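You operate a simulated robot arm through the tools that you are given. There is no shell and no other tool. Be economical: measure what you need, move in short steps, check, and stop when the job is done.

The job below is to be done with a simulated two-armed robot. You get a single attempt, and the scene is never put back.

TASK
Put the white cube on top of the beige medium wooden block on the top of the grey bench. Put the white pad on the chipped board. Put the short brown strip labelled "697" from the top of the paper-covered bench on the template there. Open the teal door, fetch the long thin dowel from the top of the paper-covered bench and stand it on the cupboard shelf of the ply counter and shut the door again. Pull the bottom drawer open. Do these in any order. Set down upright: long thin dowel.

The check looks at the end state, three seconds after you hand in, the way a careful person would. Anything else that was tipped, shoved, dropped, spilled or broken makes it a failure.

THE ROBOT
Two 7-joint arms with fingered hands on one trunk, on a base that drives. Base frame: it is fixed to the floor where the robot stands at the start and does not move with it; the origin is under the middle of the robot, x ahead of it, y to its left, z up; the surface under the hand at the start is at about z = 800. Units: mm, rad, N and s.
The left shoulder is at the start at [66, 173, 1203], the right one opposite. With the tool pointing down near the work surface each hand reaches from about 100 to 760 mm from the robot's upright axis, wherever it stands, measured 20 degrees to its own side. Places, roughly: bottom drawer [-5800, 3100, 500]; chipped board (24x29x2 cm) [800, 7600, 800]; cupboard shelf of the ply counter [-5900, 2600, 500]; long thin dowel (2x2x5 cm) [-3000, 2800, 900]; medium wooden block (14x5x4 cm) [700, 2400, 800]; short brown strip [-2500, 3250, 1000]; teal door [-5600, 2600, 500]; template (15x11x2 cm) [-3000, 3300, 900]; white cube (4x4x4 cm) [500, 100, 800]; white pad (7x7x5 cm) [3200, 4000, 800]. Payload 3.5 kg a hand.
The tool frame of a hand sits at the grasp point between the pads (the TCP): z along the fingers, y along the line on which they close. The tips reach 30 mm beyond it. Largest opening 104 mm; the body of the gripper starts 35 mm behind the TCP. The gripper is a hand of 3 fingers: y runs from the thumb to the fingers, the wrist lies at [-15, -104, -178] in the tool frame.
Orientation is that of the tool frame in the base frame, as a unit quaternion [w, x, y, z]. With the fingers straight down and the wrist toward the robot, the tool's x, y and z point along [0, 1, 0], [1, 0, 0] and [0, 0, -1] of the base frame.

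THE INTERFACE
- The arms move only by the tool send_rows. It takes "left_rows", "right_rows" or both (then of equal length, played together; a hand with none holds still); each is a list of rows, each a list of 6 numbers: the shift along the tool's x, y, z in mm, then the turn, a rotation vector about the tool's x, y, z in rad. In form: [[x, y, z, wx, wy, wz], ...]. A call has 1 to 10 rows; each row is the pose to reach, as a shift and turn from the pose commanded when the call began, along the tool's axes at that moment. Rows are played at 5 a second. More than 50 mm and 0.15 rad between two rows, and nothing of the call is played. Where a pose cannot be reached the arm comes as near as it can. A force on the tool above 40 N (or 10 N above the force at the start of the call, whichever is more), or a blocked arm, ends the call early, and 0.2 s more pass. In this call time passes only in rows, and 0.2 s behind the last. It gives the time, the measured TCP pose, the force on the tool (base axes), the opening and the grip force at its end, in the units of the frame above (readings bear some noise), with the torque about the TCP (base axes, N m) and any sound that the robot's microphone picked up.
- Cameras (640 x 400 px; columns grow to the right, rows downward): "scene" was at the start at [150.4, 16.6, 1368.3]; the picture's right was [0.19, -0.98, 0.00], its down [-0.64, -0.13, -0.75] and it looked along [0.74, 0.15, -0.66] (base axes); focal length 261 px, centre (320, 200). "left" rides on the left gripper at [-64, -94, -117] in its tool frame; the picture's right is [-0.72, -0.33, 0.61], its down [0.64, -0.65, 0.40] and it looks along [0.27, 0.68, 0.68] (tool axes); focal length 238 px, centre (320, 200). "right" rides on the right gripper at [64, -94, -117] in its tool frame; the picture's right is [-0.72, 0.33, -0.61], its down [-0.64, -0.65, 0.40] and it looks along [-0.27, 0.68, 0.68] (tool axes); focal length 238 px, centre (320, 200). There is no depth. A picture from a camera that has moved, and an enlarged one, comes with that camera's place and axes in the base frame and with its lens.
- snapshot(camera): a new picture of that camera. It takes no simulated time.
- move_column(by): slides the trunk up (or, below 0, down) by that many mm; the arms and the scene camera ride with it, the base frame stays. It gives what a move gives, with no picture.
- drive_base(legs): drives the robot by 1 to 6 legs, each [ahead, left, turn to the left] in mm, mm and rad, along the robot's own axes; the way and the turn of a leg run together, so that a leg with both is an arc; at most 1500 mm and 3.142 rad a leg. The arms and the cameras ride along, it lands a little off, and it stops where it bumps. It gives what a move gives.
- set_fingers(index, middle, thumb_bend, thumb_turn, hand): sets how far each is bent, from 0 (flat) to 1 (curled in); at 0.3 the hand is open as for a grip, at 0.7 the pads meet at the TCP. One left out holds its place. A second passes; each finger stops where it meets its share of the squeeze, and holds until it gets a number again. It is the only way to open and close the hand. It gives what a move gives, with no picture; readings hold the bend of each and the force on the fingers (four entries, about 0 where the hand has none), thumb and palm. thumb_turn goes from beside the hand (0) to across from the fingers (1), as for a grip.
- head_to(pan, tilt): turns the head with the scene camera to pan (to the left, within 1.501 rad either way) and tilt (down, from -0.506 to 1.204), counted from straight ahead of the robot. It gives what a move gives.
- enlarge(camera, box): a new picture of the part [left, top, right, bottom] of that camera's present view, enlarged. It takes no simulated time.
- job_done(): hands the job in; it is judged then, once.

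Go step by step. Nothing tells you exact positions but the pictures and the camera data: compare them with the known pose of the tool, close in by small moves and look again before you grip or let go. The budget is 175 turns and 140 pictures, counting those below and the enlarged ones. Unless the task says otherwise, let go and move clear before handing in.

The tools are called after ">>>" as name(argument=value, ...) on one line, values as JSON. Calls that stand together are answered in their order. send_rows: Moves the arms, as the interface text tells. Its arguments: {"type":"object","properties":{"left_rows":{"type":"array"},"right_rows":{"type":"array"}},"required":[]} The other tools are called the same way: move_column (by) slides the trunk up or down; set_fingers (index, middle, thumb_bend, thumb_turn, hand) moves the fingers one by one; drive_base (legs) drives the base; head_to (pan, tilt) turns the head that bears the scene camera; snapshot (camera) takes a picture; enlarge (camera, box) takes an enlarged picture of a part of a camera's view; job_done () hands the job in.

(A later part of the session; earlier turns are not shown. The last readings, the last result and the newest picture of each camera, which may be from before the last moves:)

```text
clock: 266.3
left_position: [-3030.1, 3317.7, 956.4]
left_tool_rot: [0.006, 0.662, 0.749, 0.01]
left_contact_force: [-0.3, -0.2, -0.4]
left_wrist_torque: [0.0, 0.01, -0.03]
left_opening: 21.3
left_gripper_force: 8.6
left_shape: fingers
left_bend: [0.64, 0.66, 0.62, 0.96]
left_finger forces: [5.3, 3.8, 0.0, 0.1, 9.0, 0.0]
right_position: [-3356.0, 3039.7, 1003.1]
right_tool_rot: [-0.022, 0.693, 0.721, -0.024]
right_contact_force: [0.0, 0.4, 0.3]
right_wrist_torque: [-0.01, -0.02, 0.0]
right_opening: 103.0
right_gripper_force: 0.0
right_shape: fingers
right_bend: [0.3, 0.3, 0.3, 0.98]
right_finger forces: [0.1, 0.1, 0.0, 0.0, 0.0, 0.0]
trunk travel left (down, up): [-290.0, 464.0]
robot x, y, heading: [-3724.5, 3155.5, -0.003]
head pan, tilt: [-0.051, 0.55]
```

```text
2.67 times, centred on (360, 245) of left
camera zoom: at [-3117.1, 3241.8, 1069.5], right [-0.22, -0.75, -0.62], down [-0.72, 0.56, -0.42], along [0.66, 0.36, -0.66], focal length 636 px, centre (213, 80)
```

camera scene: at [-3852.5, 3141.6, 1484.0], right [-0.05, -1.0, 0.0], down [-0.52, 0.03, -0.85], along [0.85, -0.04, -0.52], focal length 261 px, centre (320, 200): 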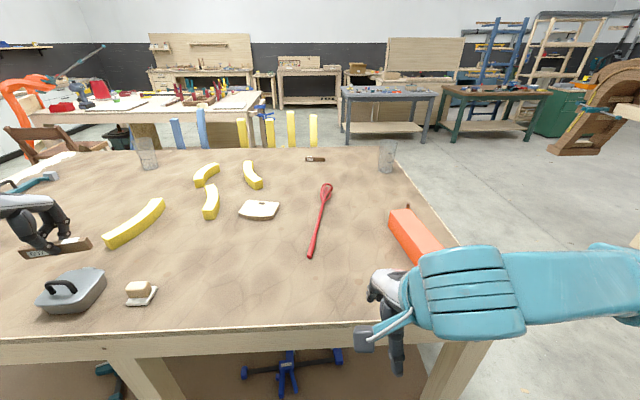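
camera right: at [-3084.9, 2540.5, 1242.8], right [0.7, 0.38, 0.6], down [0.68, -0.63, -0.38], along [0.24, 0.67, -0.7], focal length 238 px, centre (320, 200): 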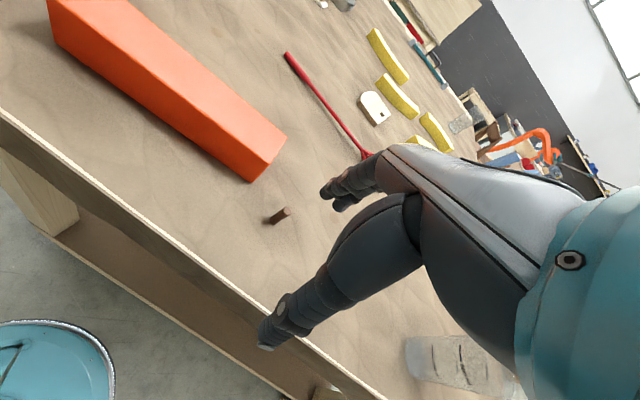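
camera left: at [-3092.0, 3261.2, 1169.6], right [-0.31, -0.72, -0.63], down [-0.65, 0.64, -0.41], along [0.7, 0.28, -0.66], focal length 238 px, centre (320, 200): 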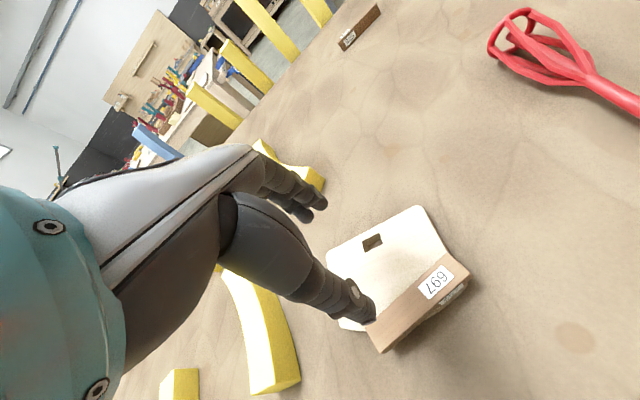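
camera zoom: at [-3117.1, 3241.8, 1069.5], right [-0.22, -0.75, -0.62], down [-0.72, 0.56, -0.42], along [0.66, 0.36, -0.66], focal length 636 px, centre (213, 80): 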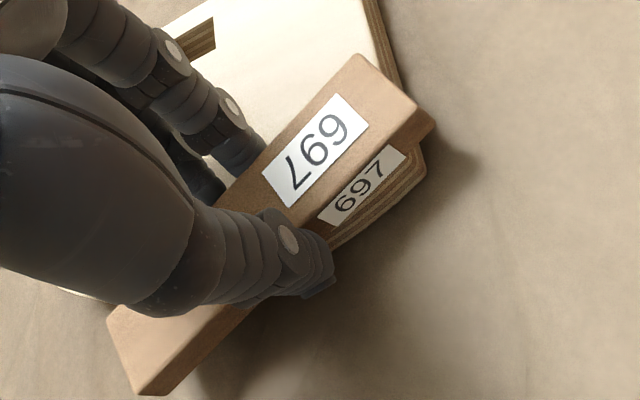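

An even grip with all three digits. I lift 8 mm, move it 38 mm inward, straighten, and set down.

>>> send_rows(left_rows=[[0, 0, -9, 0, 0, 0], [1, 14, -10, 0, 0, 0.04], [2, 28, -10, 0, 0, 0.08], [3, 39, -10, 0, 0, 0.12], [3, 39, -4, 0, 0, 0.12], [3, 39, 0, 0, 0, 0.12]])

>>> enlarge(camera="left", box=[240, 170, 480, 320])

```text
clock: 267.7
left_position: [-2991.6, 3327.1, 956.0]
left_tool_rot: [0.005, 0.705, 0.709, 0.011]
left_contact_force: [-0.7, 0.5, 0.5]
left_wrist_torque: [-0.03, 0.02, 0.0]
left_opening: 21.1
left_gripper_force: 8.7
left_shape: fingers
left_bend: [0.64, 0.66, 0.62, 0.96]
left_finger forces: [5.2, 3.7, 0.0, 0.1, 9.0, 0.0]
right_position: [-3355.4, 3037.9, 1003.2]
right_tool_rot: [-0.023, 0.692, 0.721, -0.024]
right_contact_force: [0.1, 0.5, -0.6]
right_wrist_torque: [-0.01, 0.0, -0.01]
right_opening: 103.2
right_gripper_force: 0.1
right_shape: fingers
right_bend: [0.3, 0.3, 0.3, 0.98]
right_finger forces: [0.1, 0.1, 0.0, 0.1, 0.0, 0.0]
trunk travel left (down, up): [-290.0, 464.0]
robot x, y, heading: [-3727.2, 3155.2, -0.005]
head pan, tilt: [-0.051, 0.55]
```

```text
2.67 times, centred on (360, 245) of left
camera zoom: at [-3087.3, 3260.4, 1070.2], right [-0.31, -0.72, -0.63], down [-0.65, 0.64, -0.41], along [0.7, 0.28, -0.66], focal length 636 px, centre (213, 80)
```

zoom: 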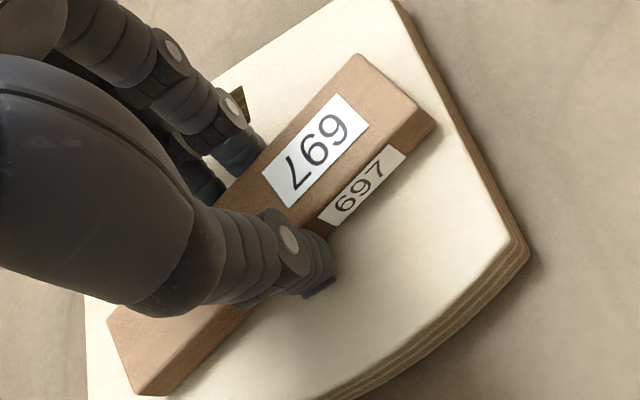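

The strip now lies fully within the template. I open the hand evenly in small steps and rise.

>>> set_fingers(hand="left", index=0.58, middle=0.6, thumb_bend=0.56)

>>> set_fingers(hand="left", index=0.4, middle=0.4, thumb_bend=0.4)

>>> send_rows(left_rows=[[0, 0, -25, 0, 0, 0], [0, 0, -60, 0, 0, 0], [0, 0, -100, 0, 0, 0]])

>>> snapshot(camera="left")

```text
clock: 268.7
left_position: [-2991.7, 3327.3, 956.2]
left_tool_rot: [0.005, 0.706, 0.708, 0.01]
left_contact_force: [-0.2, -0.3, 0.3]
left_wrist_torque: [0.0, -0.01, 0.0]
left_opening: 34.6
left_gripper_force: 0.1
left_shape: fingers
left_bend: [0.57, 0.6, 0.56, 0.97]
left_finger forces: [0.0, 0.1, 0.0, 0.1, 0.1, 0.1]
right_position: [-3355.6, 3038.9, 1002.4]
right_tool_rot: [-0.023, 0.692, 0.721, -0.025]
right_contact_force: [0.7, 0.0, 0.1]
right_wrist_torque: [0.03, -0.06, -0.01]
right_opening: 103.2
right_gripper_force: 0.0
right_shape: fingers
right_bend: [0.3, 0.3, 0.3, 0.98]
right_finger forces: [0.0, 0.0, 0.0, 0.1, 0.1, 0.0]
trunk travel left (down, up): [-290.0, 464.0]
robot x, y, heading: [-3724.1, 3154.6, -0.002]
head pan, tilt: [-0.051, 0.55]
```

```text
clock: 269.7
left_position: [-2991.2, 3327.5, 956.4]
left_tool_rot: [0.004, 0.706, 0.708, 0.01]
left_contact_force: [0.4, 0.2, 0.2]
left_wrist_torque: [-0.01, -0.02, 0.0]
left_opening: 77.0
left_gripper_force: 0.0
left_shape: fingers
left_bend: [0.4, 0.4, 0.4, 0.97]
left_finger forces: [0.0, 0.1, 0.1, 0.0, 0.0, 0.0]
right_position: [-3355.4, 3038.0, 1003.1]
right_tool_rot: [-0.022, 0.692, 0.721, -0.025]
right_contact_force: [-0.2, 0.5, -0.5]
right_wrist_torque: [0.01, 0.01, -0.01]
right_opening: 103.3
right_gripper_force: 0.0
right_shape: fingers
right_bend: [0.3, 0.3, 0.3, 0.98]
right_finger forces: [0.0, 0.0, 0.0, 0.1, 0.0, 0.0]
trunk travel left (down, up): [-290.0, 464.0]
robot x, y, heading: [-3726.9, 3155.8, -0.002]
head pan, tilt: [-0.051, 0.55]
```

```text
clock: 270.5
left_position: [-2994.1, 3326.3, 1057.2]
left_tool_rot: [0.004, 0.706, 0.708, 0.01]
left_contact_force: [0.0, 0.3, 0.4]
left_wrist_torque: [0.0, 0.02, 0.04]
left_opening: 77.4
left_gripper_force: 0.1
left_shape: fingers
left_bend: [0.4, 0.4, 0.4, 0.97]
left_finger forces: [0.0, 0.1, 0.0, 0.0, 0.0, 0.0]
right_position: [-3357.5, 3039.5, 1002.7]
right_tool_rot: [-0.023, 0.692, 0.721, -0.025]
right_contact_force: [0.2, 0.9, 0.5]
right_wrist_torque: [0.03, -0.01, -0.01]
right_opening: 103.3
right_gripper_force: 0.2
right_shape: fingers
right_bend: [0.3, 0.3, 0.3, 0.98]
right_finger forces: [0.0, 0.0, 0.0, 0.0, 0.1, 0.1]
trunk travel left (down, up): [-290.0, 464.0]
robot x, y, heading: [-3724.1, 3153.4, -0.002]
head pan, tilt: [-0.051, 0.55]
```

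```text
40 pictures are left
camera left: at [-3089.7, 3260.2, 1171.7], right [-0.31, -0.72, -0.63], down [-0.65, 0.64, -0.41], along [0.7, 0.28, -0.66], focal length 238 px, centre (320, 200)
```

left: 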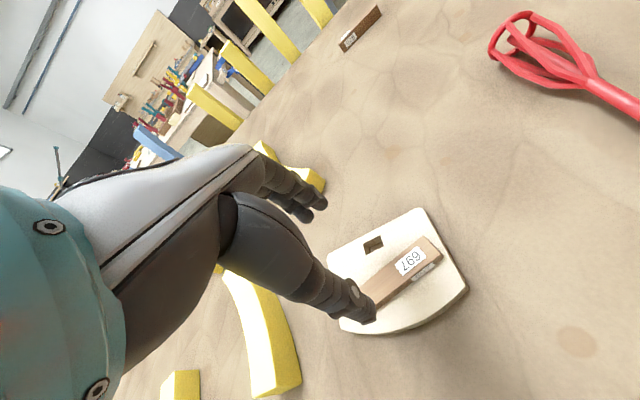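

The strip is properly on the template. Now I back into the aisle, turn to the ply counter and look at the teal door and drawers.

>>> drive_base(legs=[[-480, 0, 0], [0, 0, 3.14], [300, 250, 0]])

>>> head_to(pan=0.0, tilt=0.5)

>>> snapshot(camera="scene")

```text
clock: 282.7
left_position: [-5242.4, 2731.9, 1057.3]
left_tool_rot: [0.011, 0.71, -0.704, -0.005]
left_contact_force: [-0.1, -0.3, -1.0]
left_wrist_torque: [0.01, -0.03, 0.01]
left_opening: 77.5
left_gripper_force: 0.1
left_shape: fingers
left_bend: [0.4, 0.4, 0.4, 0.97]
left_finger forces: [0.0, 0.0, 0.1, 0.0, 0.0, 0.0]
right_position: [-4881.3, 3022.7, 1003.0]
right_tool_rot: [-0.024, 0.722, -0.691, 0.022]
right_contact_force: [-0.3, -0.3, -0.1]
right_wrist_torque: [0.05, 0.02, 0.02]
right_opening: 103.1
right_gripper_force: 0.0
right_shape: fingers
right_bend: [0.3, 0.3, 0.3, 0.98]
right_finger forces: [0.0, 0.0, 0.0, 0.0, 0.0, 0.0]
trunk travel left (down, up): [-290.0, 464.0]
robot x, y, heading: [-4506.3, 2905.5, -3.134]
head pan, tilt: [-0.051, 0.55]
```

```text
clock: 283.4
left_position: [-5241.6, 2732.4, 1058.3]
left_tool_rot: [0.011, 0.71, -0.704, -0.004]
left_contact_force: [0.5, 0.3, -0.8]
left_wrist_torque: [-0.02, -0.01, 0.04]
left_opening: 77.6
left_gripper_force: 0.0
left_shape: fingers
left_bend: [0.4, 0.4, 0.4, 0.97]
left_finger forces: [0.0, 0.1, 0.0, 0.0, 0.0, 0.0]
right_position: [-4879.6, 3022.2, 1003.1]
right_tool_rot: [-0.024, 0.722, -0.691, 0.021]
right_contact_force: [-0.7, -0.7, -0.4]
right_wrist_torque: [0.03, 0.0, -0.01]
right_opening: 103.2
right_gripper_force: 0.1
right_shape: fingers
right_bend: [0.3, 0.3, 0.3, 0.98]
right_finger forces: [0.1, 0.1, 0.0, 0.0, 0.0, 0.0]
trunk travel left (down, up): [-290.0, 464.0]
robot x, y, heading: [-4509.6, 2907.6, -3.14]
head pan, tilt: [0.0, 0.499]
```

```text
39 pictures are left
camera scene: at [-4674.2, 2907.5, 1377.2], right [0.0, 1.0, 0.0], down [0.48, 0.0, -0.88], along [-0.88, 0.0, -0.48], focal length 261 px, centre (320, 200)
```

scene: 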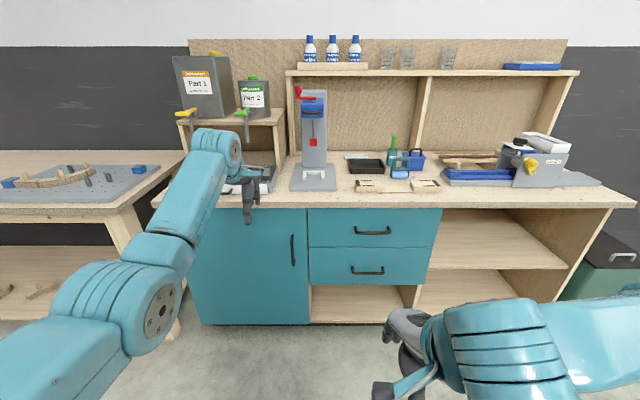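

The door (hinge on its left, y ≈ 2267; vertical handle at y ≈ 2782, z 520–698) and the bottom drawer (handle at y ≈ 3131, z ≈ 502) are clear. I lower the trunk and start turning the left hand to point forward for the door handle.

>>> move_column(by=-240)

>>> send_rows(left_rows=[[0, -18, 10, -0.0854, 0.0854, 0.0854], [0, -36, 20, -0.1708, 0.1708, 0.1708], [0, -54, 30, -0.2562, 0.2562, 0.2562], [0, -72, 40, -0.3416, 0.3416, 0.3416], [0, -90, 50, -0.427, 0.427, 0.427], [0, -108, 60, -0.5124, 0.5124, 0.5124], [0, -126, 70, -0.5978, 0.5978, 0.5978], [0, -144, 80, -0.6832, 0.6832, 0.6832], [0, -162, 90, -0.7686, 0.7686, 0.7686], [0, -180, 100, -0.854, 0.854, 0.854]])

```text
clock: 285.9
left_position: [-5240.8, 2732.0, 817.7]
left_tool_rot: [0.011, 0.71, -0.704, -0.005]
left_contact_force: [0.4, -0.7, -0.1]
left_wrist_torque: [0.0, -0.01, -0.02]
left_opening: 77.4
left_gripper_force: 0.1
left_shape: fingers
left_bend: [0.4, 0.4, 0.4, 0.97]
left_finger forces: [0.0, 0.1, 0.1, 0.0, 0.1, 0.1]
right_position: [-4911.5, 3020.6, 683.2]
right_tool_rot: [-0.121, 0.712, -0.681, 0.121]
right_contact_force: [0.0, -0.8, 0.4]
right_wrist_torque: [0.01, -0.04, 0.01]
right_opening: 103.3
right_gripper_force: 0.1
right_shape: fingers
right_bend: [0.3, 0.3, 0.3, 0.98]
right_finger forces: [0.0, 0.1, 0.0, 0.0, 0.0, 0.1]
trunk travel left (down, up): [-50.0, 704.0]
robot x, y, heading: [-4507.2, 2909.2, -3.141]
head pan, tilt: [0.0, 0.499]
```

```text
clock: 288.1
left_position: [-5062.6, 2733.8, 714.4]
left_tool_rot: [-0.561, -0.248, 0.79, -0.002]
left_contact_force: [-0.8, -0.2, 0.3]
left_wrist_torque: [0.02, 0.02, 0.02]
left_opening: 77.7
left_gripper_force: 0.0
left_shape: fingers
left_bend: [0.4, 0.4, 0.4, 0.97]
left_finger forces: [0.0, 0.0, 0.1, 0.0, 0.0, 0.0]
right_position: [-4910.4, 3021.3, 681.3]
right_tool_rot: [-0.121, 0.712, -0.681, 0.121]
right_contact_force: [0.6, 0.9, 0.2]
right_wrist_torque: [0.02, 0.03, 0.02]
right_opening: 103.2
right_gripper_force: 0.0
right_shape: fingers
right_bend: [0.3, 0.3, 0.3, 0.98]
right_finger forces: [0.0, 0.0, 0.0, 0.1, 0.0, 0.0]
trunk travel left (down, up): [-50.0, 704.0]
robot x, y, heading: [-4508.9, 2909.2, -3.145]
head pan, tilt: [0.0, 0.499]
```

The wrist turn works. I finish it.

>>> send_rows(left_rows=[[0, 0, 0, -0.0815, 0.0815, 0.0815], [0, 0, 0, -0.163, 0.163, 0.163], [0, 0, 0, -0.2445, 0.2445, 0.2445], [0, 0, 0, -0.326, 0.326, 0.326], [0, 0, 0, -0.354, 0.354, 0.354]])

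>>> snapshot(camera="scene")

```text
clock: 289.3
left_position: [-5062.5, 2734.8, 714.5]
left_tool_rot: [0.715, 0.0, -0.699, 0.007]
left_contact_force: [0.4, 0.2, -0.3]
left_wrist_torque: [0.04, -0.02, 0.01]
left_opening: 77.7
left_gripper_force: 0.1
left_shape: fingers
left_bend: [0.4, 0.4, 0.4, 0.97]
left_finger forces: [0.1, 0.0, 0.0, 0.1, 0.1, 0.0]
right_position: [-4909.9, 3021.2, 682.3]
right_tool_rot: [-0.121, 0.712, -0.681, 0.121]
right_contact_force: [-0.3, -0.2, -0.8]
right_wrist_torque: [0.03, 0.01, -0.03]
right_opening: 103.3
right_gripper_force: 0.0
right_shape: fingers
right_bend: [0.3, 0.3, 0.3, 0.98]
right_finger forces: [0.1, 0.0, 0.1, 0.0, 0.1, 0.0]
trunk travel left (down, up): [-50.0, 704.0]
robot x, y, heading: [-4510.9, 2906.8, -3.142]
head pan, tilt: [0.0, 0.499]
```

```text
38 pictures are left
camera scene: at [-4799.0, 2907.1, 1126.3], right [0.0, 1.0, 0.0], down [0.48, 0.0, -0.88], along [-0.88, 0.0, -0.48], focal length 261 px, centre (320, 200)
```

scene: 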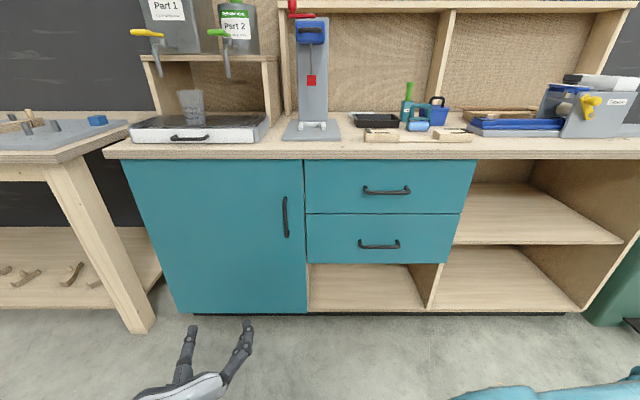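

The left hand now points forward; the handle triangulates to about (-5590, 2784), z 533–710. I drive closer so the open hand faces the handle.

>>> drive_base(legs=[[380, -49, 0]])

>>> send_rows(left_rows=[[-30, 0, 10, 0, 0, 0], [-60, 0, 20, 0, 0, 0], [-88, 0, 35, 0, 0, 0]])

>>> snapshot(camera="left")

>>> snapshot(camera="scene")

```text
clock: 291.7
left_position: [-5439.6, 2781.9, 714.1]
left_tool_rot: [0.714, 0.001, -0.7, 0.006]
left_contact_force: [1.2, 1.0, 0.2]
left_wrist_torque: [0.03, -0.01, 0.0]
left_opening: 77.8
left_gripper_force: 0.1
left_shape: fingers
left_bend: [0.4, 0.4, 0.4, 0.97]
left_finger forces: [0.1, 0.0, 0.0, 0.0, 0.1, 0.0]
right_position: [-5286.9, 3070.9, 681.6]
right_tool_rot: [-0.121, 0.712, -0.681, 0.121]
right_contact_force: [0.2, -0.6, 0.5]
right_wrist_torque: [0.04, 0.0, 0.04]
right_opening: 103.2
right_gripper_force: 0.1
right_shape: fingers
right_bend: [0.3, 0.3, 0.3, 0.98]
right_finger forces: [0.1, 0.0, 0.1, 0.1, 0.0, 0.0]
trunk travel left (down, up): [-50.0, 704.0]
robot x, y, heading: [-4884.4, 2955.4, -3.141]
head pan, tilt: [0.0, 0.499]
```

```text
clock: 292.5
left_position: [-5475.8, 2781.9, 625.8]
left_tool_rot: [0.715, 0.001, -0.699, 0.006]
left_contact_force: [-0.7, -0.2, 0.3]
left_wrist_torque: [0.0, 0.0, -0.01]
left_opening: 77.7
left_gripper_force: 0.0
left_shape: fingers
left_bend: [0.4, 0.4, 0.4, 0.97]
left_finger forces: [0.1, 0.0, 0.0, 0.0, 0.1, 0.1]
right_position: [-5286.3, 3069.6, 682.5]
right_tool_rot: [-0.121, 0.712, -0.681, 0.122]
right_contact_force: [0.7, -0.3, 0.5]
right_wrist_torque: [-0.02, -0.02, 0.01]
right_opening: 103.1
right_gripper_force: 0.0
right_shape: fingers
right_bend: [0.3, 0.3, 0.3, 0.98]
right_finger forces: [0.1, 0.1, 0.0, 0.1, 0.0, 0.0]
trunk travel left (down, up): [-50.0, 704.0]
robot x, y, heading: [-4882.4, 2954.2, -3.143]
head pan, tilt: [0.0, 0.499]
```

```text
37 pictures are left
camera left: at [-5359.4, 2686.6, 560.8], right [-0.63, -0.34, -0.7], down [-0.38, -0.65, 0.65], along [-0.68, 0.68, 0.28], focal length 238 px, centre (320, 200)
```

left: 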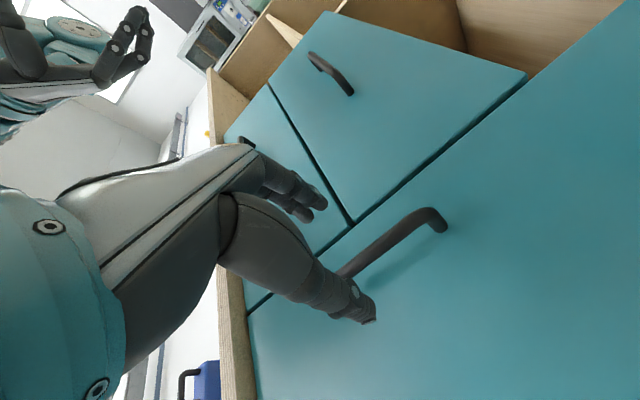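

```text
36 pictures are left
camera scene: at [-5174.4, 2955.3, 1126.3], right [0.0, 1.0, 0.0], down [0.48, 0.0, -0.88], along [-0.88, 0.0, -0.48], focal length 261 px, centre (320, 200)
```

scene: 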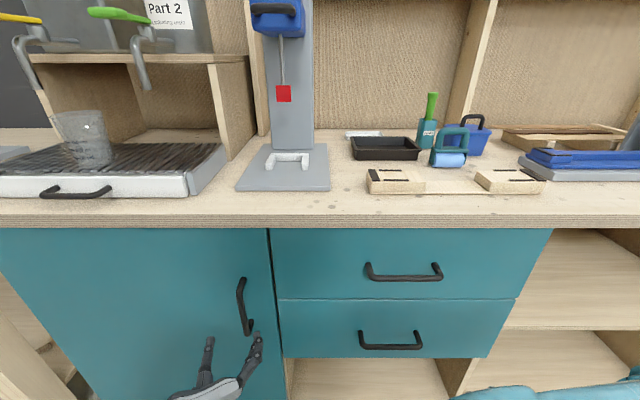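

The hand is aligned with the vertical handle. I advance until the handle is between thumb and fingers.

>>> send_rows(left_rows=[[0, 1, 25, 0, 0, 0], [0, 1, 50, 0, 0, 0], [0, 1, 70, 0, 0, 0], [0, 1, 82, 0, 0, 0], [0, 1, 92, 0, 0, 0]])

>>> enlarge(camera="left", box=[230, 130, 470, 340])

```text
clock: 293.9
left_position: [-5561.2, 2785.8, 627.2]
left_tool_rot: [0.714, -0.003, -0.701, 0.0]
left_contact_force: [17.9, -2.1, 3.4]
left_wrist_torque: [0.12, 0.23, -0.7]
left_opening: 77.8
left_gripper_force: 9.3
left_shape: fingers
left_bend: [0.4, 0.4, 0.4, 0.98]
left_finger forces: [0.3, 17.0, 0.0, 0.1, 0.2, 0.0]
right_position: [-5283.8, 3069.5, 682.2]
right_tool_rot: [-0.12, 0.712, -0.681, 0.122]
right_contact_force: [0.1, -0.2, -0.3]
right_wrist_torque: [0.0, -0.04, 0.0]
right_opening: 103.2
right_gripper_force: 0.2
right_shape: fingers
right_bend: [0.3, 0.3, 0.3, 0.98]
right_finger forces: [0.1, 0.1, 0.0, 0.1, 0.0, 0.1]
trunk travel left (down, up): [-50.0, 704.0]
robot x, y, heading: [-4883.6, 2953.5, -3.139]
head pan, tilt: [0.0, 0.499]
stopped in row 5 (left hand): the force on the tool passed its limit at 42 N (the readings are from after the stop); the commanded pose is now the measured one
```

```text
1.90 times, centred on (350, 235) of left
camera zoom: at [-5445.8, 2689.4, 561.6], right [-0.63, -0.33, -0.71], down [-0.4, -0.65, 0.65], along [-0.67, 0.69, 0.28], focal length 454 px, centre (263, 133)
```

zoom: 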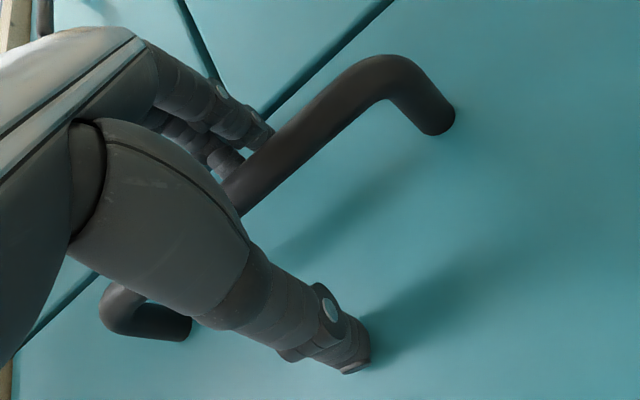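

The fingertips reached the door face with the bar between thumb and fingers. I back off 6 mm and close around it.

>>> send_rows(left_rows=[[0, 0, -7, 0, 0, 0]])

>>> set_fingers(hand="left", index=0.85, middle=0.85, thumb_bend=0.85)

>>> enlarge(camera="left", box=[230, 130, 470, 340])

```text
clock: 294.2
left_position: [-5557.8, 2782.3, 627.2]
left_tool_rot: [0.713, -0.002, -0.701, 0.003]
left_contact_force: [0.1, -0.5, -0.1]
left_wrist_torque: [0.01, -0.01, -0.01]
left_opening: 78.3
left_gripper_force: 0.0
left_shape: fingers
left_bend: [0.4, 0.4, 0.4, 0.98]
left_finger forces: [0.0, 0.0, 0.0, 0.0, 0.1, 0.0]
right_position: [-5286.1, 3069.9, 681.7]
right_tool_rot: [-0.122, 0.712, -0.681, 0.122]
right_contact_force: [-0.3, -0.2, -0.7]
right_wrist_torque: [-0.02, 0.03, 0.01]
right_opening: 103.4
right_gripper_force: 0.0
right_shape: fingers
right_bend: [0.3, 0.3, 0.3, 0.98]
right_finger forces: [0.0, 0.0, 0.0, 0.1, 0.0, 0.1]
trunk travel left (down, up): [-50.0, 704.0]
robot x, y, heading: [-4884.0, 2954.6, -3.138]
head pan, tilt: [0.0, 0.499]
```

```text
clock: 295.2
left_position: [-5556.1, 2784.1, 626.3]
left_tool_rot: [0.713, -0.002, -0.701, 0.001]
left_contact_force: [-1.8, -1.1, 0.5]
left_wrist_torque: [-0.01, -0.07, 0.03]
left_opening: 0.0
left_gripper_force: 2.8
left_shape: fingers
left_bend: [0.78, 0.84, 0.78, 0.97]
left_finger forces: [0.0, 4.6, 0.0, 0.0, 0.1, 0.0]
right_position: [-5286.3, 3069.1, 682.5]
right_tool_rot: [-0.122, 0.712, -0.681, 0.123]
right_contact_force: [-0.3, 0.3, 0.1]
right_wrist_torque: [-0.02, 0.02, 0.01]
right_opening: 102.8
right_gripper_force: 0.0
right_shape: fingers
right_bend: [0.3, 0.3, 0.3, 0.98]
right_finger forces: [0.1, 0.0, 0.1, 0.1, 0.0, 0.1]
trunk travel left (down, up): [-50.0, 704.0]
robot x, y, heading: [-4881.8, 2952.7, -3.138]
head pan, tilt: [0.0, 0.499]
```

```text
1.90 times, centred on (350, 235) of left
camera zoom: at [-5440.7, 2688.1, 560.8], right [-0.63, -0.33, -0.71], down [-0.39, -0.65, 0.65], along [-0.67, 0.69, 0.28], focal length 454 px, centre (263, 133)
```

zoom: 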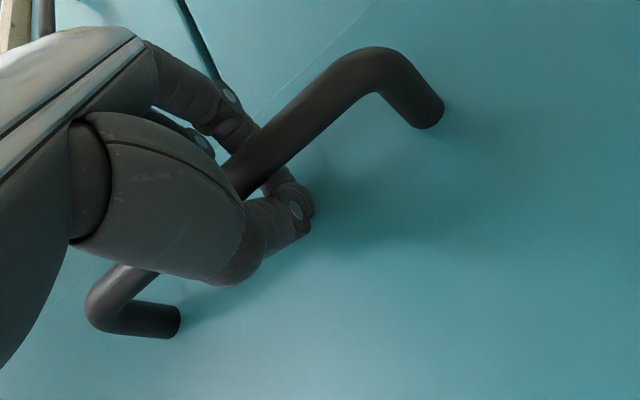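

Thumb and fingers close behind the bar like a hook. I pull the door by driving back along the start of its arc.

>>> drive_base(legs=[[-110, 10, 0], [-100, 35, 0]])

>>> snapshot(camera="scene")

```text
clock: 297.1
left_position: [-5393.8, 2740.5, 625.2]
left_tool_rot: [0.713, 0.003, -0.701, 0.017]
left_contact_force: [-2.6, -5.1, 0.2]
left_wrist_torque: [0.01, -0.05, -0.09]
left_opening: 0.0
left_gripper_force: 4.3
left_shape: fingers
left_bend: [0.81, 0.84, 0.79, 0.97]
left_finger forces: [0.0, 6.3, 0.1, 0.1, 3.2, 0.0]
right_position: [-5119.4, 3038.6, 681.0]
right_tool_rot: [-0.121, 0.712, -0.68, 0.123]
right_contact_force: [0.1, -0.4, -0.3]
right_wrist_torque: [0.01, 0.02, 0.03]
right_opening: 103.2
right_gripper_force: 0.1
right_shape: fingers
right_bend: [0.3, 0.3, 0.3, 0.98]
right_finger forces: [0.1, 0.1, 0.1, 0.1, 0.0, 0.0]
trunk travel left (down, up): [-50.0, 704.0]
robot x, y, heading: [-4717.4, 2925.0, -3.139]
head pan, tilt: [0.0, 0.499]
stopped in leg 2: the force on the tool passed its limit at 41 N (the readings are from after the stop); the commanded pose is now the measured one
```

```text
33 pictures are left
camera scene: at [-5007.1, 2923.8, 1126.2], right [0.0, 1.0, 0.0], down [0.48, 0.0, -0.88], along [-0.88, 0.0, -0.48], focal length 261 px, centre (320, 200)
```

scene: 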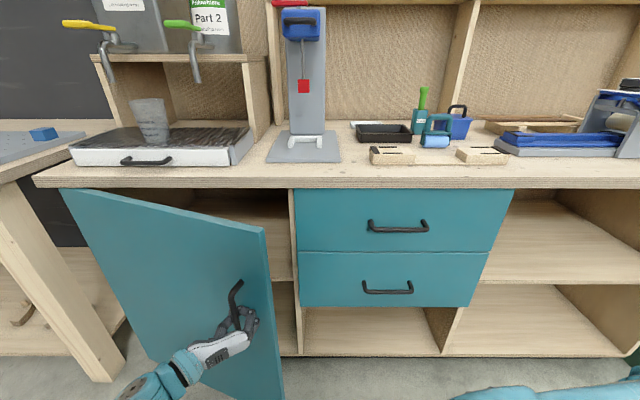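

The door is swinging open (about 19°). I keep the hook and follow the door's arc with the arm, turning the hand along with it.

>>> send_rows(left_rows=[[0, -20.4, -41.8, -0.09, 0, 0], [0, -44.5, -81.6, -0.18, 0, 0], [0, -72.1, -119, -0.27, 0, 0], [0, -102.9, -153.8, -0.36, 0, 0], [0, -136.8, -185.7, -0.45, 0, 0], [0, -173.4, -214.5, -0.54, 0, 0], [0, -212.4, -239.8, -0.63, 0, 0], [0, -253.5, -261.5, -0.72, 0, 0]])

>>> snapshot(camera="scene")

```text
clock: 298.9
left_position: [-5129.4, 2493.0, 625.8]
left_tool_rot: [0.669, -0.246, -0.663, -0.229]
left_contact_force: [-35.4, -15.1, -0.9]
left_wrist_torque: [-0.06, -0.06, -0.58]
left_opening: 0.0
left_gripper_force: 20.1
left_shape: fingers
left_bend: [0.82, 0.82, 0.78, 0.96]
left_finger forces: [0.0, 15.6, 0.0, 0.0, 24.3, 0.0]
right_position: [-5120.9, 3037.4, 680.2]
right_tool_rot: [-0.122, 0.712, -0.68, 0.122]
right_contact_force: [-0.3, 0.0, -0.5]
right_wrist_torque: [0.02, 0.03, -0.04]
right_opening: 103.1
right_gripper_force: 0.0
right_shape: fingers
right_bend: [0.3, 0.3, 0.3, 0.98]
right_finger forces: [0.1, 0.0, 0.1, 0.0, 0.0, 0.1]
trunk travel left (down, up): [-50.0, 704.0]
robot x, y, heading: [-4716.8, 2926.4, -3.139]
head pan, tilt: [0.0, 0.499]
```

```text
32 pictures are left
camera scene: at [-5009.2, 2923.2, 1125.5], right [0.0, 1.0, 0.0], down [0.48, 0.0, -0.88], along [-0.88, 0.0, -0.48], focal length 261 px, centre (320, 200)
```

scene: 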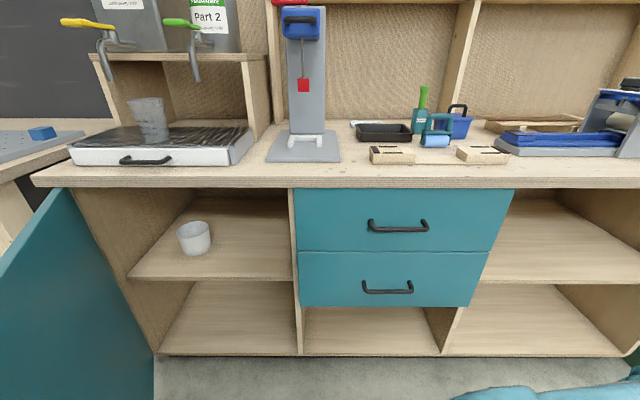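

The door is open about 60°, showing a shelf at z ≈ 527 with a small white cup at about (-5731, 2476). I follow the arc a bit further so the door is well out of the way.

>>> send_rows(left_rows=[[0, -22.8, -33.1, -0.07, 0, 0], [0, -41.7, -64, -0.14, 0, 0], [0, -62.7, -93.5, -0.21, 0, 0], [0, -85.7, -121.4, -0.28, 0, 0], [0, -107, -144, -0.34, 0, 0]])

>>> set_fingers(hand="left", index=0.3, middle=0.3, thumb_bend=0.3)

>>> snapshot(camera="left")

```text
clock: 300.1
left_position: [-5056.2, 2455.0, 683.2]
left_tool_rot: [0.623, -0.354, -0.612, -0.333]
left_contact_force: [1.5, 0.1, -1.1]
left_wrist_torque: [0.08, 0.01, 0.21]
left_opening: 0.2
left_gripper_force: 0.0
left_shape: fingers
left_bend: [0.85, 0.85, 0.76, 0.99]
left_finger forces: [0.0, 0.0, 0.1, 0.0, 0.0, 0.0]
left hand out of reach, approached as far as the arm can: row 2, 3, 4, 5
right_position: [-5118.2, 3039.6, 683.0]
right_tool_rot: [-0.121, 0.713, -0.68, 0.121]
right_contact_force: [-1.4, -0.3, 0.7]
right_wrist_torque: [0.0, 0.01, -0.02]
right_opening: 103.1
right_gripper_force: 0.0
right_shape: fingers
right_bend: [0.3, 0.3, 0.3, 0.98]
right_finger forces: [0.1, 0.1, 0.0, 0.1, 0.0, 0.0]
trunk travel left (down, up): [-50.0, 704.0]
robot x, y, heading: [-4715.7, 2924.2, -3.137]
head pan, tilt: [0.0, 0.499]
```

```text
clock: 301.1
left_position: [-5054.9, 2454.8, 681.4]
left_tool_rot: [0.619, -0.353, -0.616, -0.337]
left_contact_force: [14.8, 4.7, -2.0]
left_wrist_torque: [0.06, -0.13, 0.07]
left_opening: 88.7
left_gripper_force: 8.4
left_shape: fingers
left_bend: [0.3, 0.3, 0.38, 0.98]
left_finger forces: [0.0, 0.0, 0.1, 0.0, 15.9, 0.0]
right_position: [-5118.2, 3037.8, 682.2]
right_tool_rot: [-0.121, 0.713, -0.68, 0.121]
right_contact_force: [-0.7, 0.2, 0.3]
right_wrist_torque: [-0.01, 0.0, -0.02]
right_opening: 103.2
right_gripper_force: 0.1
right_shape: fingers
right_bend: [0.3, 0.3, 0.3, 0.98]
right_finger forces: [0.0, 0.0, 0.1, 0.1, 0.0, 0.0]
trunk travel left (down, up): [-50.0, 704.0]
robot x, y, heading: [-4718.3, 2926.6, -3.14]
head pan, tilt: [0.0, 0.499]
```

```text
31 pictures are left
camera left: at [-5073.7, 2304.2, 620.5], right [-0.61, 0.34, -0.72], down [-0.76, 0.01, 0.65], along [0.23, 0.94, 0.25], focal length 238 px, centre (320, 200)
```

left: 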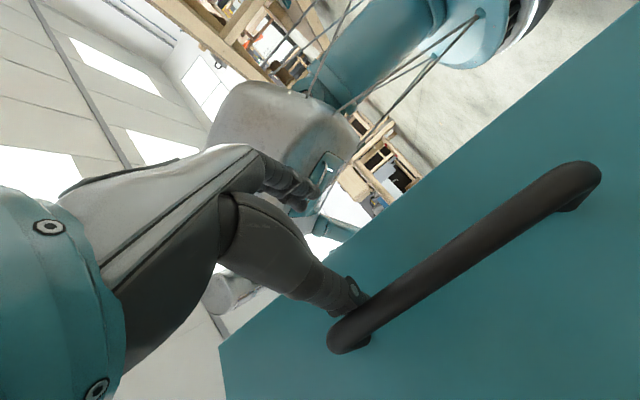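

The hand came off the handle with only the thumb touching the bar from its free side. I bend the thumb in and back the base away from the door.

>>> set_fingers(hand="left", thumb_bend=0.6)

>>> drive_base(legs=[[-300, 0, 0]])

>>> snapshot(camera="scene")

```text
clock: 302.1
left_position: [-5056.5, 2454.7, 680.3]
left_tool_rot: [0.619, -0.353, -0.616, -0.336]
left_contact_force: [0.0, 0.6, -0.2]
left_wrist_torque: [0.01, 0.0, 0.02]
left_opening: 65.5
left_gripper_force: 0.1
left_shape: fingers
left_bend: [0.3, 0.3, 0.6, 0.97]
left_finger forces: [0.0, 0.1, 0.0, 0.1, 0.1, 0.0]
right_position: [-5119.8, 3038.0, 683.1]
right_tool_rot: [-0.121, 0.713, -0.68, 0.123]
right_contact_force: [-0.2, -0.6, -0.1]
right_wrist_torque: [0.03, 0.03, 0.0]
right_opening: 103.3
right_gripper_force: 0.1
right_shape: fingers
right_bend: [0.3, 0.3, 0.3, 0.98]
right_finger forces: [0.0, 0.0, 0.1, 0.0, 0.0, 0.0]
trunk travel left (down, up): [-50.0, 704.0]
robot x, y, heading: [-4718.7, 2925.4, -3.143]
head pan, tilt: [0.0, 0.499]
```

```text
clock: 304.1
left_position: [-4757.5, 2456.3, 680.7]
left_tool_rot: [0.619, -0.354, -0.616, -0.336]
left_contact_force: [-0.1, -0.2, -0.1]
left_wrist_torque: [0.01, -0.01, -0.01]
left_opening: 65.1
left_gripper_force: 0.0
left_shape: fingers
left_bend: [0.3, 0.3, 0.6, 0.97]
left_finger forces: [0.0, 0.0, 0.0, 0.1, 0.1, 0.0]
right_position: [-4822.5, 3038.9, 682.2]
right_tool_rot: [-0.121, 0.713, -0.68, 0.121]
right_contact_force: [0.7, 0.5, -0.4]
right_wrist_torque: [0.02, 0.03, 0.01]
right_opening: 103.2
right_gripper_force: 0.0
right_shape: fingers
right_bend: [0.3, 0.3, 0.3, 0.98]
right_finger forces: [0.0, 0.0, 0.1, 0.0, 0.1, 0.1]
trunk travel left (down, up): [-50.0, 704.0]
robot x, y, heading: [-4417.9, 2921.9, -3.136]
head pan, tilt: [0.0, 0.499]
```

```text
30 pictures are left
camera scene: at [-4709.5, 2925.2, 1126.3], right [0.0, 1.0, 0.0], down [0.48, 0.0, -0.88], along [-0.88, 0.0, -0.48], focal length 261 px, centre (320, 200)
```

scene: 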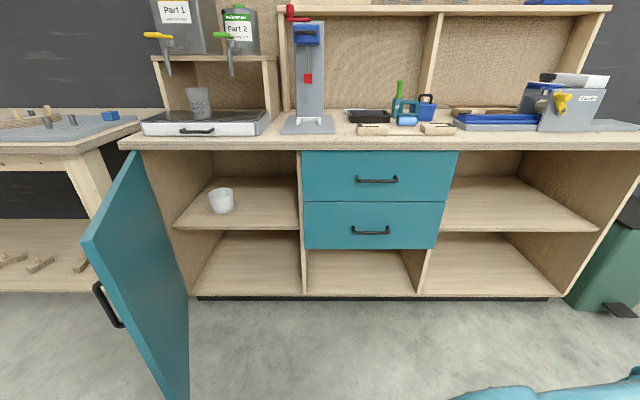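

The door stays wide open. Now I go back for the dowel: raise the trunk, turn to face +y and move to the bench's south side.

>>> move_column(by=240)

>>> drive_base(legs=[[0, 0, -1.574], [-850, 0, 0], [0, -1228, 0]])

```text
clock: 306.6
left_position: [-4733.0, 2457.0, 980.4]
left_tool_rot: [0.69, -0.393, -0.536, -0.288]
left_contact_force: [-0.3, 0.3, 0.5]
left_wrist_torque: [-0.03, -0.03, -0.01]
left_opening: 65.0
left_gripper_force: 0.0
left_shape: fingers
left_bend: [0.3, 0.3, 0.6, 0.97]
left_finger forces: [0.1, 0.0, 0.1, 0.0, 0.0, 0.0]
right_position: [-4823.3, 3039.5, 922.2]
right_tool_rot: [-0.122, 0.713, -0.68, 0.122]
right_contact_force: [0.4, 0.3, -0.1]
right_wrist_torque: [0.04, -0.01, 0.02]
right_opening: 103.2
right_gripper_force: 0.1
right_shape: fingers
right_bend: [0.3, 0.3, 0.3, 0.98]
right_finger forces: [0.1, 0.0, 0.1, 0.0, 0.0, 0.0]
trunk travel left (down, up): [-290.0, 464.0]
robot x, y, heading: [-4419.4, 2928.1, -3.137]
head pan, tilt: [0.0, 0.499]
```

```text
clock: 320.8
left_position: [-3655.1, 2393.6, 981.1]
left_tool_rot: [-0.287, 0.656, 0.104, 0.69]
left_contact_force: [-0.6, -0.1, -0.1]
left_wrist_torque: [0.02, 0.0, 0.01]
left_opening: 65.4
left_gripper_force: 0.1
left_shape: fingers
left_bend: [0.3, 0.3, 0.6, 0.97]
left_finger forces: [0.0, 0.0, 0.1, 0.0, 0.1, 0.0]
right_position: [-3075.2, 2486.6, 923.2]
right_tool_rot: [0.001, -0.027, 0.985, -0.172]
right_contact_force: [-0.3, 0.5, 0.3]
right_wrist_torque: [0.01, -0.04, 0.01]
right_opening: 103.1
right_gripper_force: 0.1
right_shape: fingers
right_bend: [0.3, 0.3, 0.3, 0.98]
right_finger forces: [0.0, 0.0, 0.0, 0.0, 0.0, 0.0]
trunk travel left (down, up): [-290.0, 464.0]
robot x, y, heading: [-3185.1, 2082.8, 1.58]
head pan, tilt: [0.0, 0.499]
```

At the south side now. I raise the right hand a little and turn it to point forward and slightly down, with the closing direction horizontal, for taking the dowel upright.

>>> send_rows(right_rows=[[-5, -1.8, -10, -0.0781, -0.0816, -0.0904], [-10, -3.6, -20, -0.1562, -0.1632, -0.1808], [-15, -5.4, -30, -0.2343, -0.2448, -0.2712], [-20, -7.2, -40, -0.3124, -0.3264, -0.3616], [-25, -9, -50, -0.3905, -0.408, -0.452], [-30, -10.8, -60, -0.4686, -0.4896, -0.5424], [-35, -12.6, -70, -0.5467, -0.5712, -0.6328], [-40, -14.4, -80, -0.6248, -0.6528, -0.7232], [-45, -16.2, -90, -0.7029, -0.7344, -0.8136], [-50, -18, -100, -0.781, -0.816, -0.904]])

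>>> send_rows(right_rows=[[0, 0, 0, -0.0708, -0.0738, -0.0818], [0, 0, 0, -0.1415, -0.1475, -0.1635], [0, 0, 0, -0.2123, -0.2213, -0.2453], [0, 0, 0, -0.283, -0.295, -0.327]])

>>> head_to(pan=-0.3, tilt=0.6)

>>> snapshot(camera="scene")

```text
clock: 323.0
left_position: [-3655.2, 2394.3, 979.7]
left_tool_rot: [-0.287, 0.655, 0.104, 0.691]
left_contact_force: [0.4, -0.5, 1.0]
left_wrist_torque: [-0.03, 0.0, -0.03]
left_opening: 65.1
left_gripper_force: 0.0
left_shape: fingers
left_bend: [0.3, 0.3, 0.6, 0.97]
left_finger forces: [0.0, 0.1, 0.0, 0.0, 0.1, 0.1]
right_position: [-3028.0, 2533.0, 1017.1]
right_tool_rot: [0.288, -0.492, 0.787, 0.234]
right_contact_force: [-0.8, 0.4, 0.5]
right_wrist_torque: [0.01, 0.01, 0.02]
right_opening: 103.1
right_gripper_force: 0.0
right_shape: fingers
right_bend: [0.3, 0.3, 0.3, 0.98]
right_finger forces: [0.0, 0.0, 0.1, 0.1, 0.0, 0.0]
right hand out of reach, approached as far as the arm can: row 7, 8, 9, 10
trunk travel left (down, up): [-290.0, 464.0]
robot x, y, heading: [-3185.4, 2082.6, 1.583]
head pan, tilt: [0.0, 0.499]
```

```text
clock: 324.0
left_position: [-3655.1, 2393.0, 980.8]
left_tool_rot: [-0.288, 0.656, 0.103, 0.69]
left_contact_force: [0.1, -0.5, 0.4]
left_wrist_torque: [0.01, 0.01, -0.02]
left_opening: 64.9
left_gripper_force: 0.0
left_shape: fingers
left_bend: [0.3, 0.3, 0.6, 0.97]
left_finger forces: [0.0, 0.0, 0.0, 0.0, 0.0, 0.1]
right_position: [-3020.6, 2536.5, 1034.8]
right_tool_rot: [0.348, -0.587, 0.653, 0.327]
right_contact_force: [0.2, -1.0, 0.0]
right_wrist_torque: [0.03, 0.04, 0.0]
right_opening: 103.2
right_gripper_force: 0.0
right_shape: fingers
right_bend: [0.3, 0.3, 0.3, 0.98]
right_finger forces: [0.1, 0.0, 0.0, 0.0, 0.0, 0.1]
right hand out of reach, approached as far as the arm can: row 3, 4
trunk travel left (down, up): [-290.0, 464.0]
robot x, y, heading: [-3185.3, 2084.1, 1.582]
head pan, tilt: [0.0, 0.499]
```

```text
clock: 324.8
left_position: [-3655.8, 2394.3, 980.8]
left_tool_rot: [-0.287, 0.656, 0.105, 0.69]
left_contact_force: [0.4, 0.6, -0.6]
left_wrist_torque: [0.02, -0.02, 0.0]
left_opening: 65.4
left_gripper_force: 0.0
left_shape: fingers
left_bend: [0.3, 0.3, 0.6, 0.97]
left_finger forces: [0.0, 0.1, 0.0, 0.0, 0.0, 0.0]
right_position: [-3020.6, 2536.7, 1034.0]
right_tool_rot: [0.348, -0.588, 0.653, 0.327]
right_contact_force: [-0.4, -0.7, -0.3]
right_wrist_torque: [0.0, 0.0, 0.03]
right_opening: 102.9
right_gripper_force: 0.1
right_shape: fingers
right_bend: [0.3, 0.3, 0.3, 0.98]
right_finger forces: [0.0, 0.1, 0.1, 0.0, 0.0, 0.0]
trunk travel left (down, up): [-290.0, 464.0]
robot x, y, heading: [-3186.0, 2086.7, 1.58]
head pan, tilt: [-0.3, 0.6]
```

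```text
29 pictures are left
camera scene: at [-3161.9, 2241.5, 1368.2], right [0.96, -0.28, 0.0], down [-0.16, -0.54, -0.83], along [0.23, 0.79, -0.56], focal length 261 px, centre (320, 200)
```

scene: 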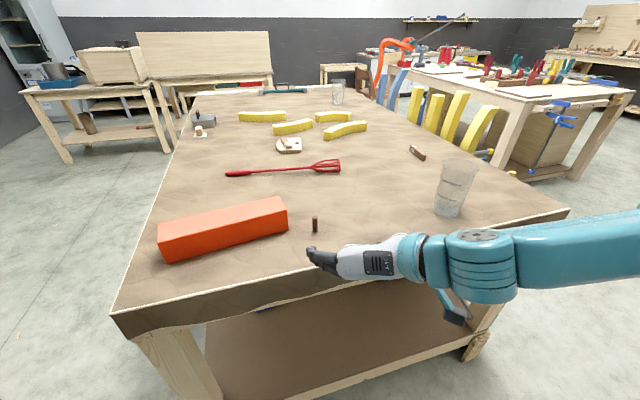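

The hand now points forward and about 30° down as wanted, and the dowel stands clearly visible at (-3026, 2761), z 900–949. I preshape and drive 140 mm closer.

>>> set_fingers(hand="right", index=0.42, middle=0.42, thumb_bend=0.42)

>>> drive_base(legs=[[135, 0, -0.01]])

>>> send_rows(right_rows=[[20, 1, 13, 0, 0, 0], [40, 2, 26, 0, 0, 0], [60, 3, 39, 0, 0, 0], [78, 3, 50, 0, 0, 0]])

>>> snapshot(camera="right")

```text
clock: 325.8
left_position: [-3656.1, 2392.7, 980.7]
left_tool_rot: [-0.287, 0.656, 0.103, 0.69]
left_contact_force: [-0.4, -0.3, 0.0]
left_wrist_torque: [0.02, -0.01, 0.01]
left_opening: 65.5
left_gripper_force: 0.1
left_shape: fingers
left_bend: [0.3, 0.3, 0.6, 0.97]
left_finger forces: [0.0, 0.0, 0.0, 0.0, 0.0, 0.0]
right_position: [-3021.1, 2536.4, 1033.6]
right_tool_rot: [0.349, -0.588, 0.653, 0.327]
right_contact_force: [-0.4, -0.2, 0.4]
right_wrist_torque: [-0.03, 0.0, 0.03]
right_opening: 73.4
right_gripper_force: 0.1
right_shape: fingers
right_bend: [0.42, 0.42, 0.42, 0.98]
right_finger forces: [0.1, 0.1, 0.1, 0.1, 0.0, 0.1]
trunk travel left (down, up): [-290.0, 464.0]
robot x, y, heading: [-3179.9, 2082.6, 1.593]
head pan, tilt: [-0.3, 0.6]
```

```text
clock: 327.1
left_position: [-3654.2, 2533.9, 980.7]
left_tool_rot: [-0.283, 0.656, 0.1, 0.692]
left_contact_force: [-0.5, 0.0, 0.7]
left_wrist_torque: [-0.02, 0.0, -0.02]
left_opening: 65.2
left_gripper_force: 0.1
left_shape: fingers
left_bend: [0.3, 0.3, 0.6, 0.97]
left_finger forces: [0.0, 0.0, 0.1, 0.0, 0.0, 0.0]
right_position: [-3017.8, 2669.0, 1033.3]
right_tool_rot: [0.35, -0.586, 0.655, 0.325]
right_contact_force: [-0.6, 0.0, -0.7]
right_wrist_torque: [0.0, -0.02, 0.01]
right_opening: 73.4
right_gripper_force: 0.0
right_shape: fingers
right_bend: [0.42, 0.42, 0.42, 0.98]
right_finger forces: [0.0, 0.1, 0.0, 0.0, 0.0, 0.0]
trunk travel left (down, up): [-290.0, 464.0]
robot x, y, heading: [-3182.8, 2218.8, 1.573]
head pan, tilt: [-0.3, 0.6]
```

```text
clock: 328.1
left_position: [-3653.0, 2533.5, 980.8]
left_tool_rot: [-0.283, 0.657, 0.1, 0.692]
left_contact_force: [-1.0, -0.5, 0.0]
left_wrist_torque: [0.02, 0.01, -0.02]
left_opening: 65.3
left_gripper_force: 0.1
left_shape: fingers
left_bend: [0.3, 0.3, 0.6, 0.97]
left_finger forces: [0.0, 0.0, 0.0, 0.1, 0.0, 0.1]
right_position: [-3016.7, 2669.1, 1033.0]
right_tool_rot: [0.35, -0.585, 0.655, 0.326]
right_contact_force: [-0.2, -0.3, 0.1]
right_wrist_torque: [-0.02, 0.0, 0.01]
right_opening: 73.6
right_gripper_force: 0.0
right_shape: fingers
right_bend: [0.42, 0.42, 0.42, 0.98]
right_finger forces: [0.0, 0.0, 0.0, 0.0, 0.1, 0.0]
right hand out of reach, approached as far as the arm can: row 1, 2, 3, 4
trunk travel left (down, up): [-290.0, 464.0]
robot x, y, heading: [-3186.3, 2216.3, 1.579]
head pan, tilt: [-0.3, 0.6]
```

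```text
28 pictures are left
camera right: at [-2938.5, 2527.0, 1042.3], right [-0.32, -0.09, 0.94], down [0.73, 0.62, 0.31], along [-0.61, 0.78, -0.13], focal length 238 px, centre (320, 200)
```

right: 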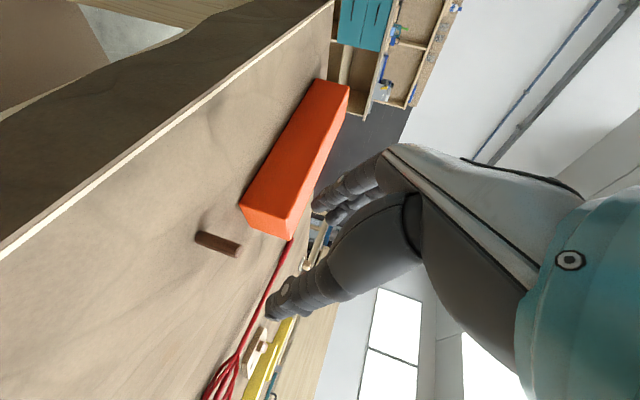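

The arm is folded too close to go lower here. I back the base 90 mm and extend the hand forward instead.

>>> drive_base(legs=[[-90, 0, 0]])

>>> send_rows(right_rows=[[-10, 1, 20, 0, 0, 0], [-20, 2, 40, 0, 0, 0], [-30, 3, 60, 0, 0, 0], [-40, 4, 78, 0, 0, 0]])

```text
clock: 329.2
left_position: [-3653.5, 2443.0, 981.3]
left_tool_rot: [-0.285, 0.656, 0.1, 0.692]
left_contact_force: [-0.1, 0.6, -0.1]
left_wrist_torque: [0.01, -0.02, 0.01]
left_opening: 65.0
left_gripper_force: 0.0
left_shape: fingers
left_bend: [0.3, 0.3, 0.6, 0.97]
left_finger forces: [0.0, 0.1, 0.1, 0.0, 0.0, 0.0]
right_position: [-3017.7, 2578.1, 1034.2]
right_tool_rot: [0.349, -0.585, 0.655, 0.327]
right_contact_force: [-0.2, 0.1, 0.2]
right_wrist_torque: [0.04, -0.01, 0.0]
right_opening: 72.9
right_gripper_force: 0.0
right_shape: fingers
right_bend: [0.42, 0.42, 0.42, 0.98]
right_finger forces: [0.0, 0.0, 0.0, 0.1, 0.0, 0.0]
trunk travel left (down, up): [-290.0, 464.0]
robot x, y, heading: [-3184.8, 2130.4, 1.574]
head pan, tilt: [-0.3, 0.6]
```

```text
clock: 330.2
left_position: [-3653.8, 2442.5, 981.5]
left_tool_rot: [-0.284, 0.656, 0.101, 0.692]
left_contact_force: [-0.1, 0.4, 0.4]
left_wrist_torque: [0.06, -0.04, -0.01]
left_opening: 65.3
left_gripper_force: 0.0
left_shape: fingers
left_bend: [0.3, 0.3, 0.6, 0.97]
left_finger forces: [0.0, 0.1, 0.1, 0.0, 0.0, 0.0]
right_position: [-3013.7, 2665.6, 1025.1]
right_tool_rot: [0.35, -0.586, 0.654, 0.326]
right_contact_force: [-0.9, 0.5, -0.1]
right_wrist_torque: [-0.01, -0.03, 0.02]
right_opening: 73.4
right_gripper_force: 0.1
right_shape: fingers
right_bend: [0.42, 0.42, 0.42, 0.98]
right_finger forces: [0.0, 0.0, 0.0, 0.0, 0.0, 0.0]
trunk travel left (down, up): [-290.0, 464.0]
robot x, y, heading: [-3182.5, 2129.0, 1.576]
head pan, tilt: [-0.3, 0.6]
```

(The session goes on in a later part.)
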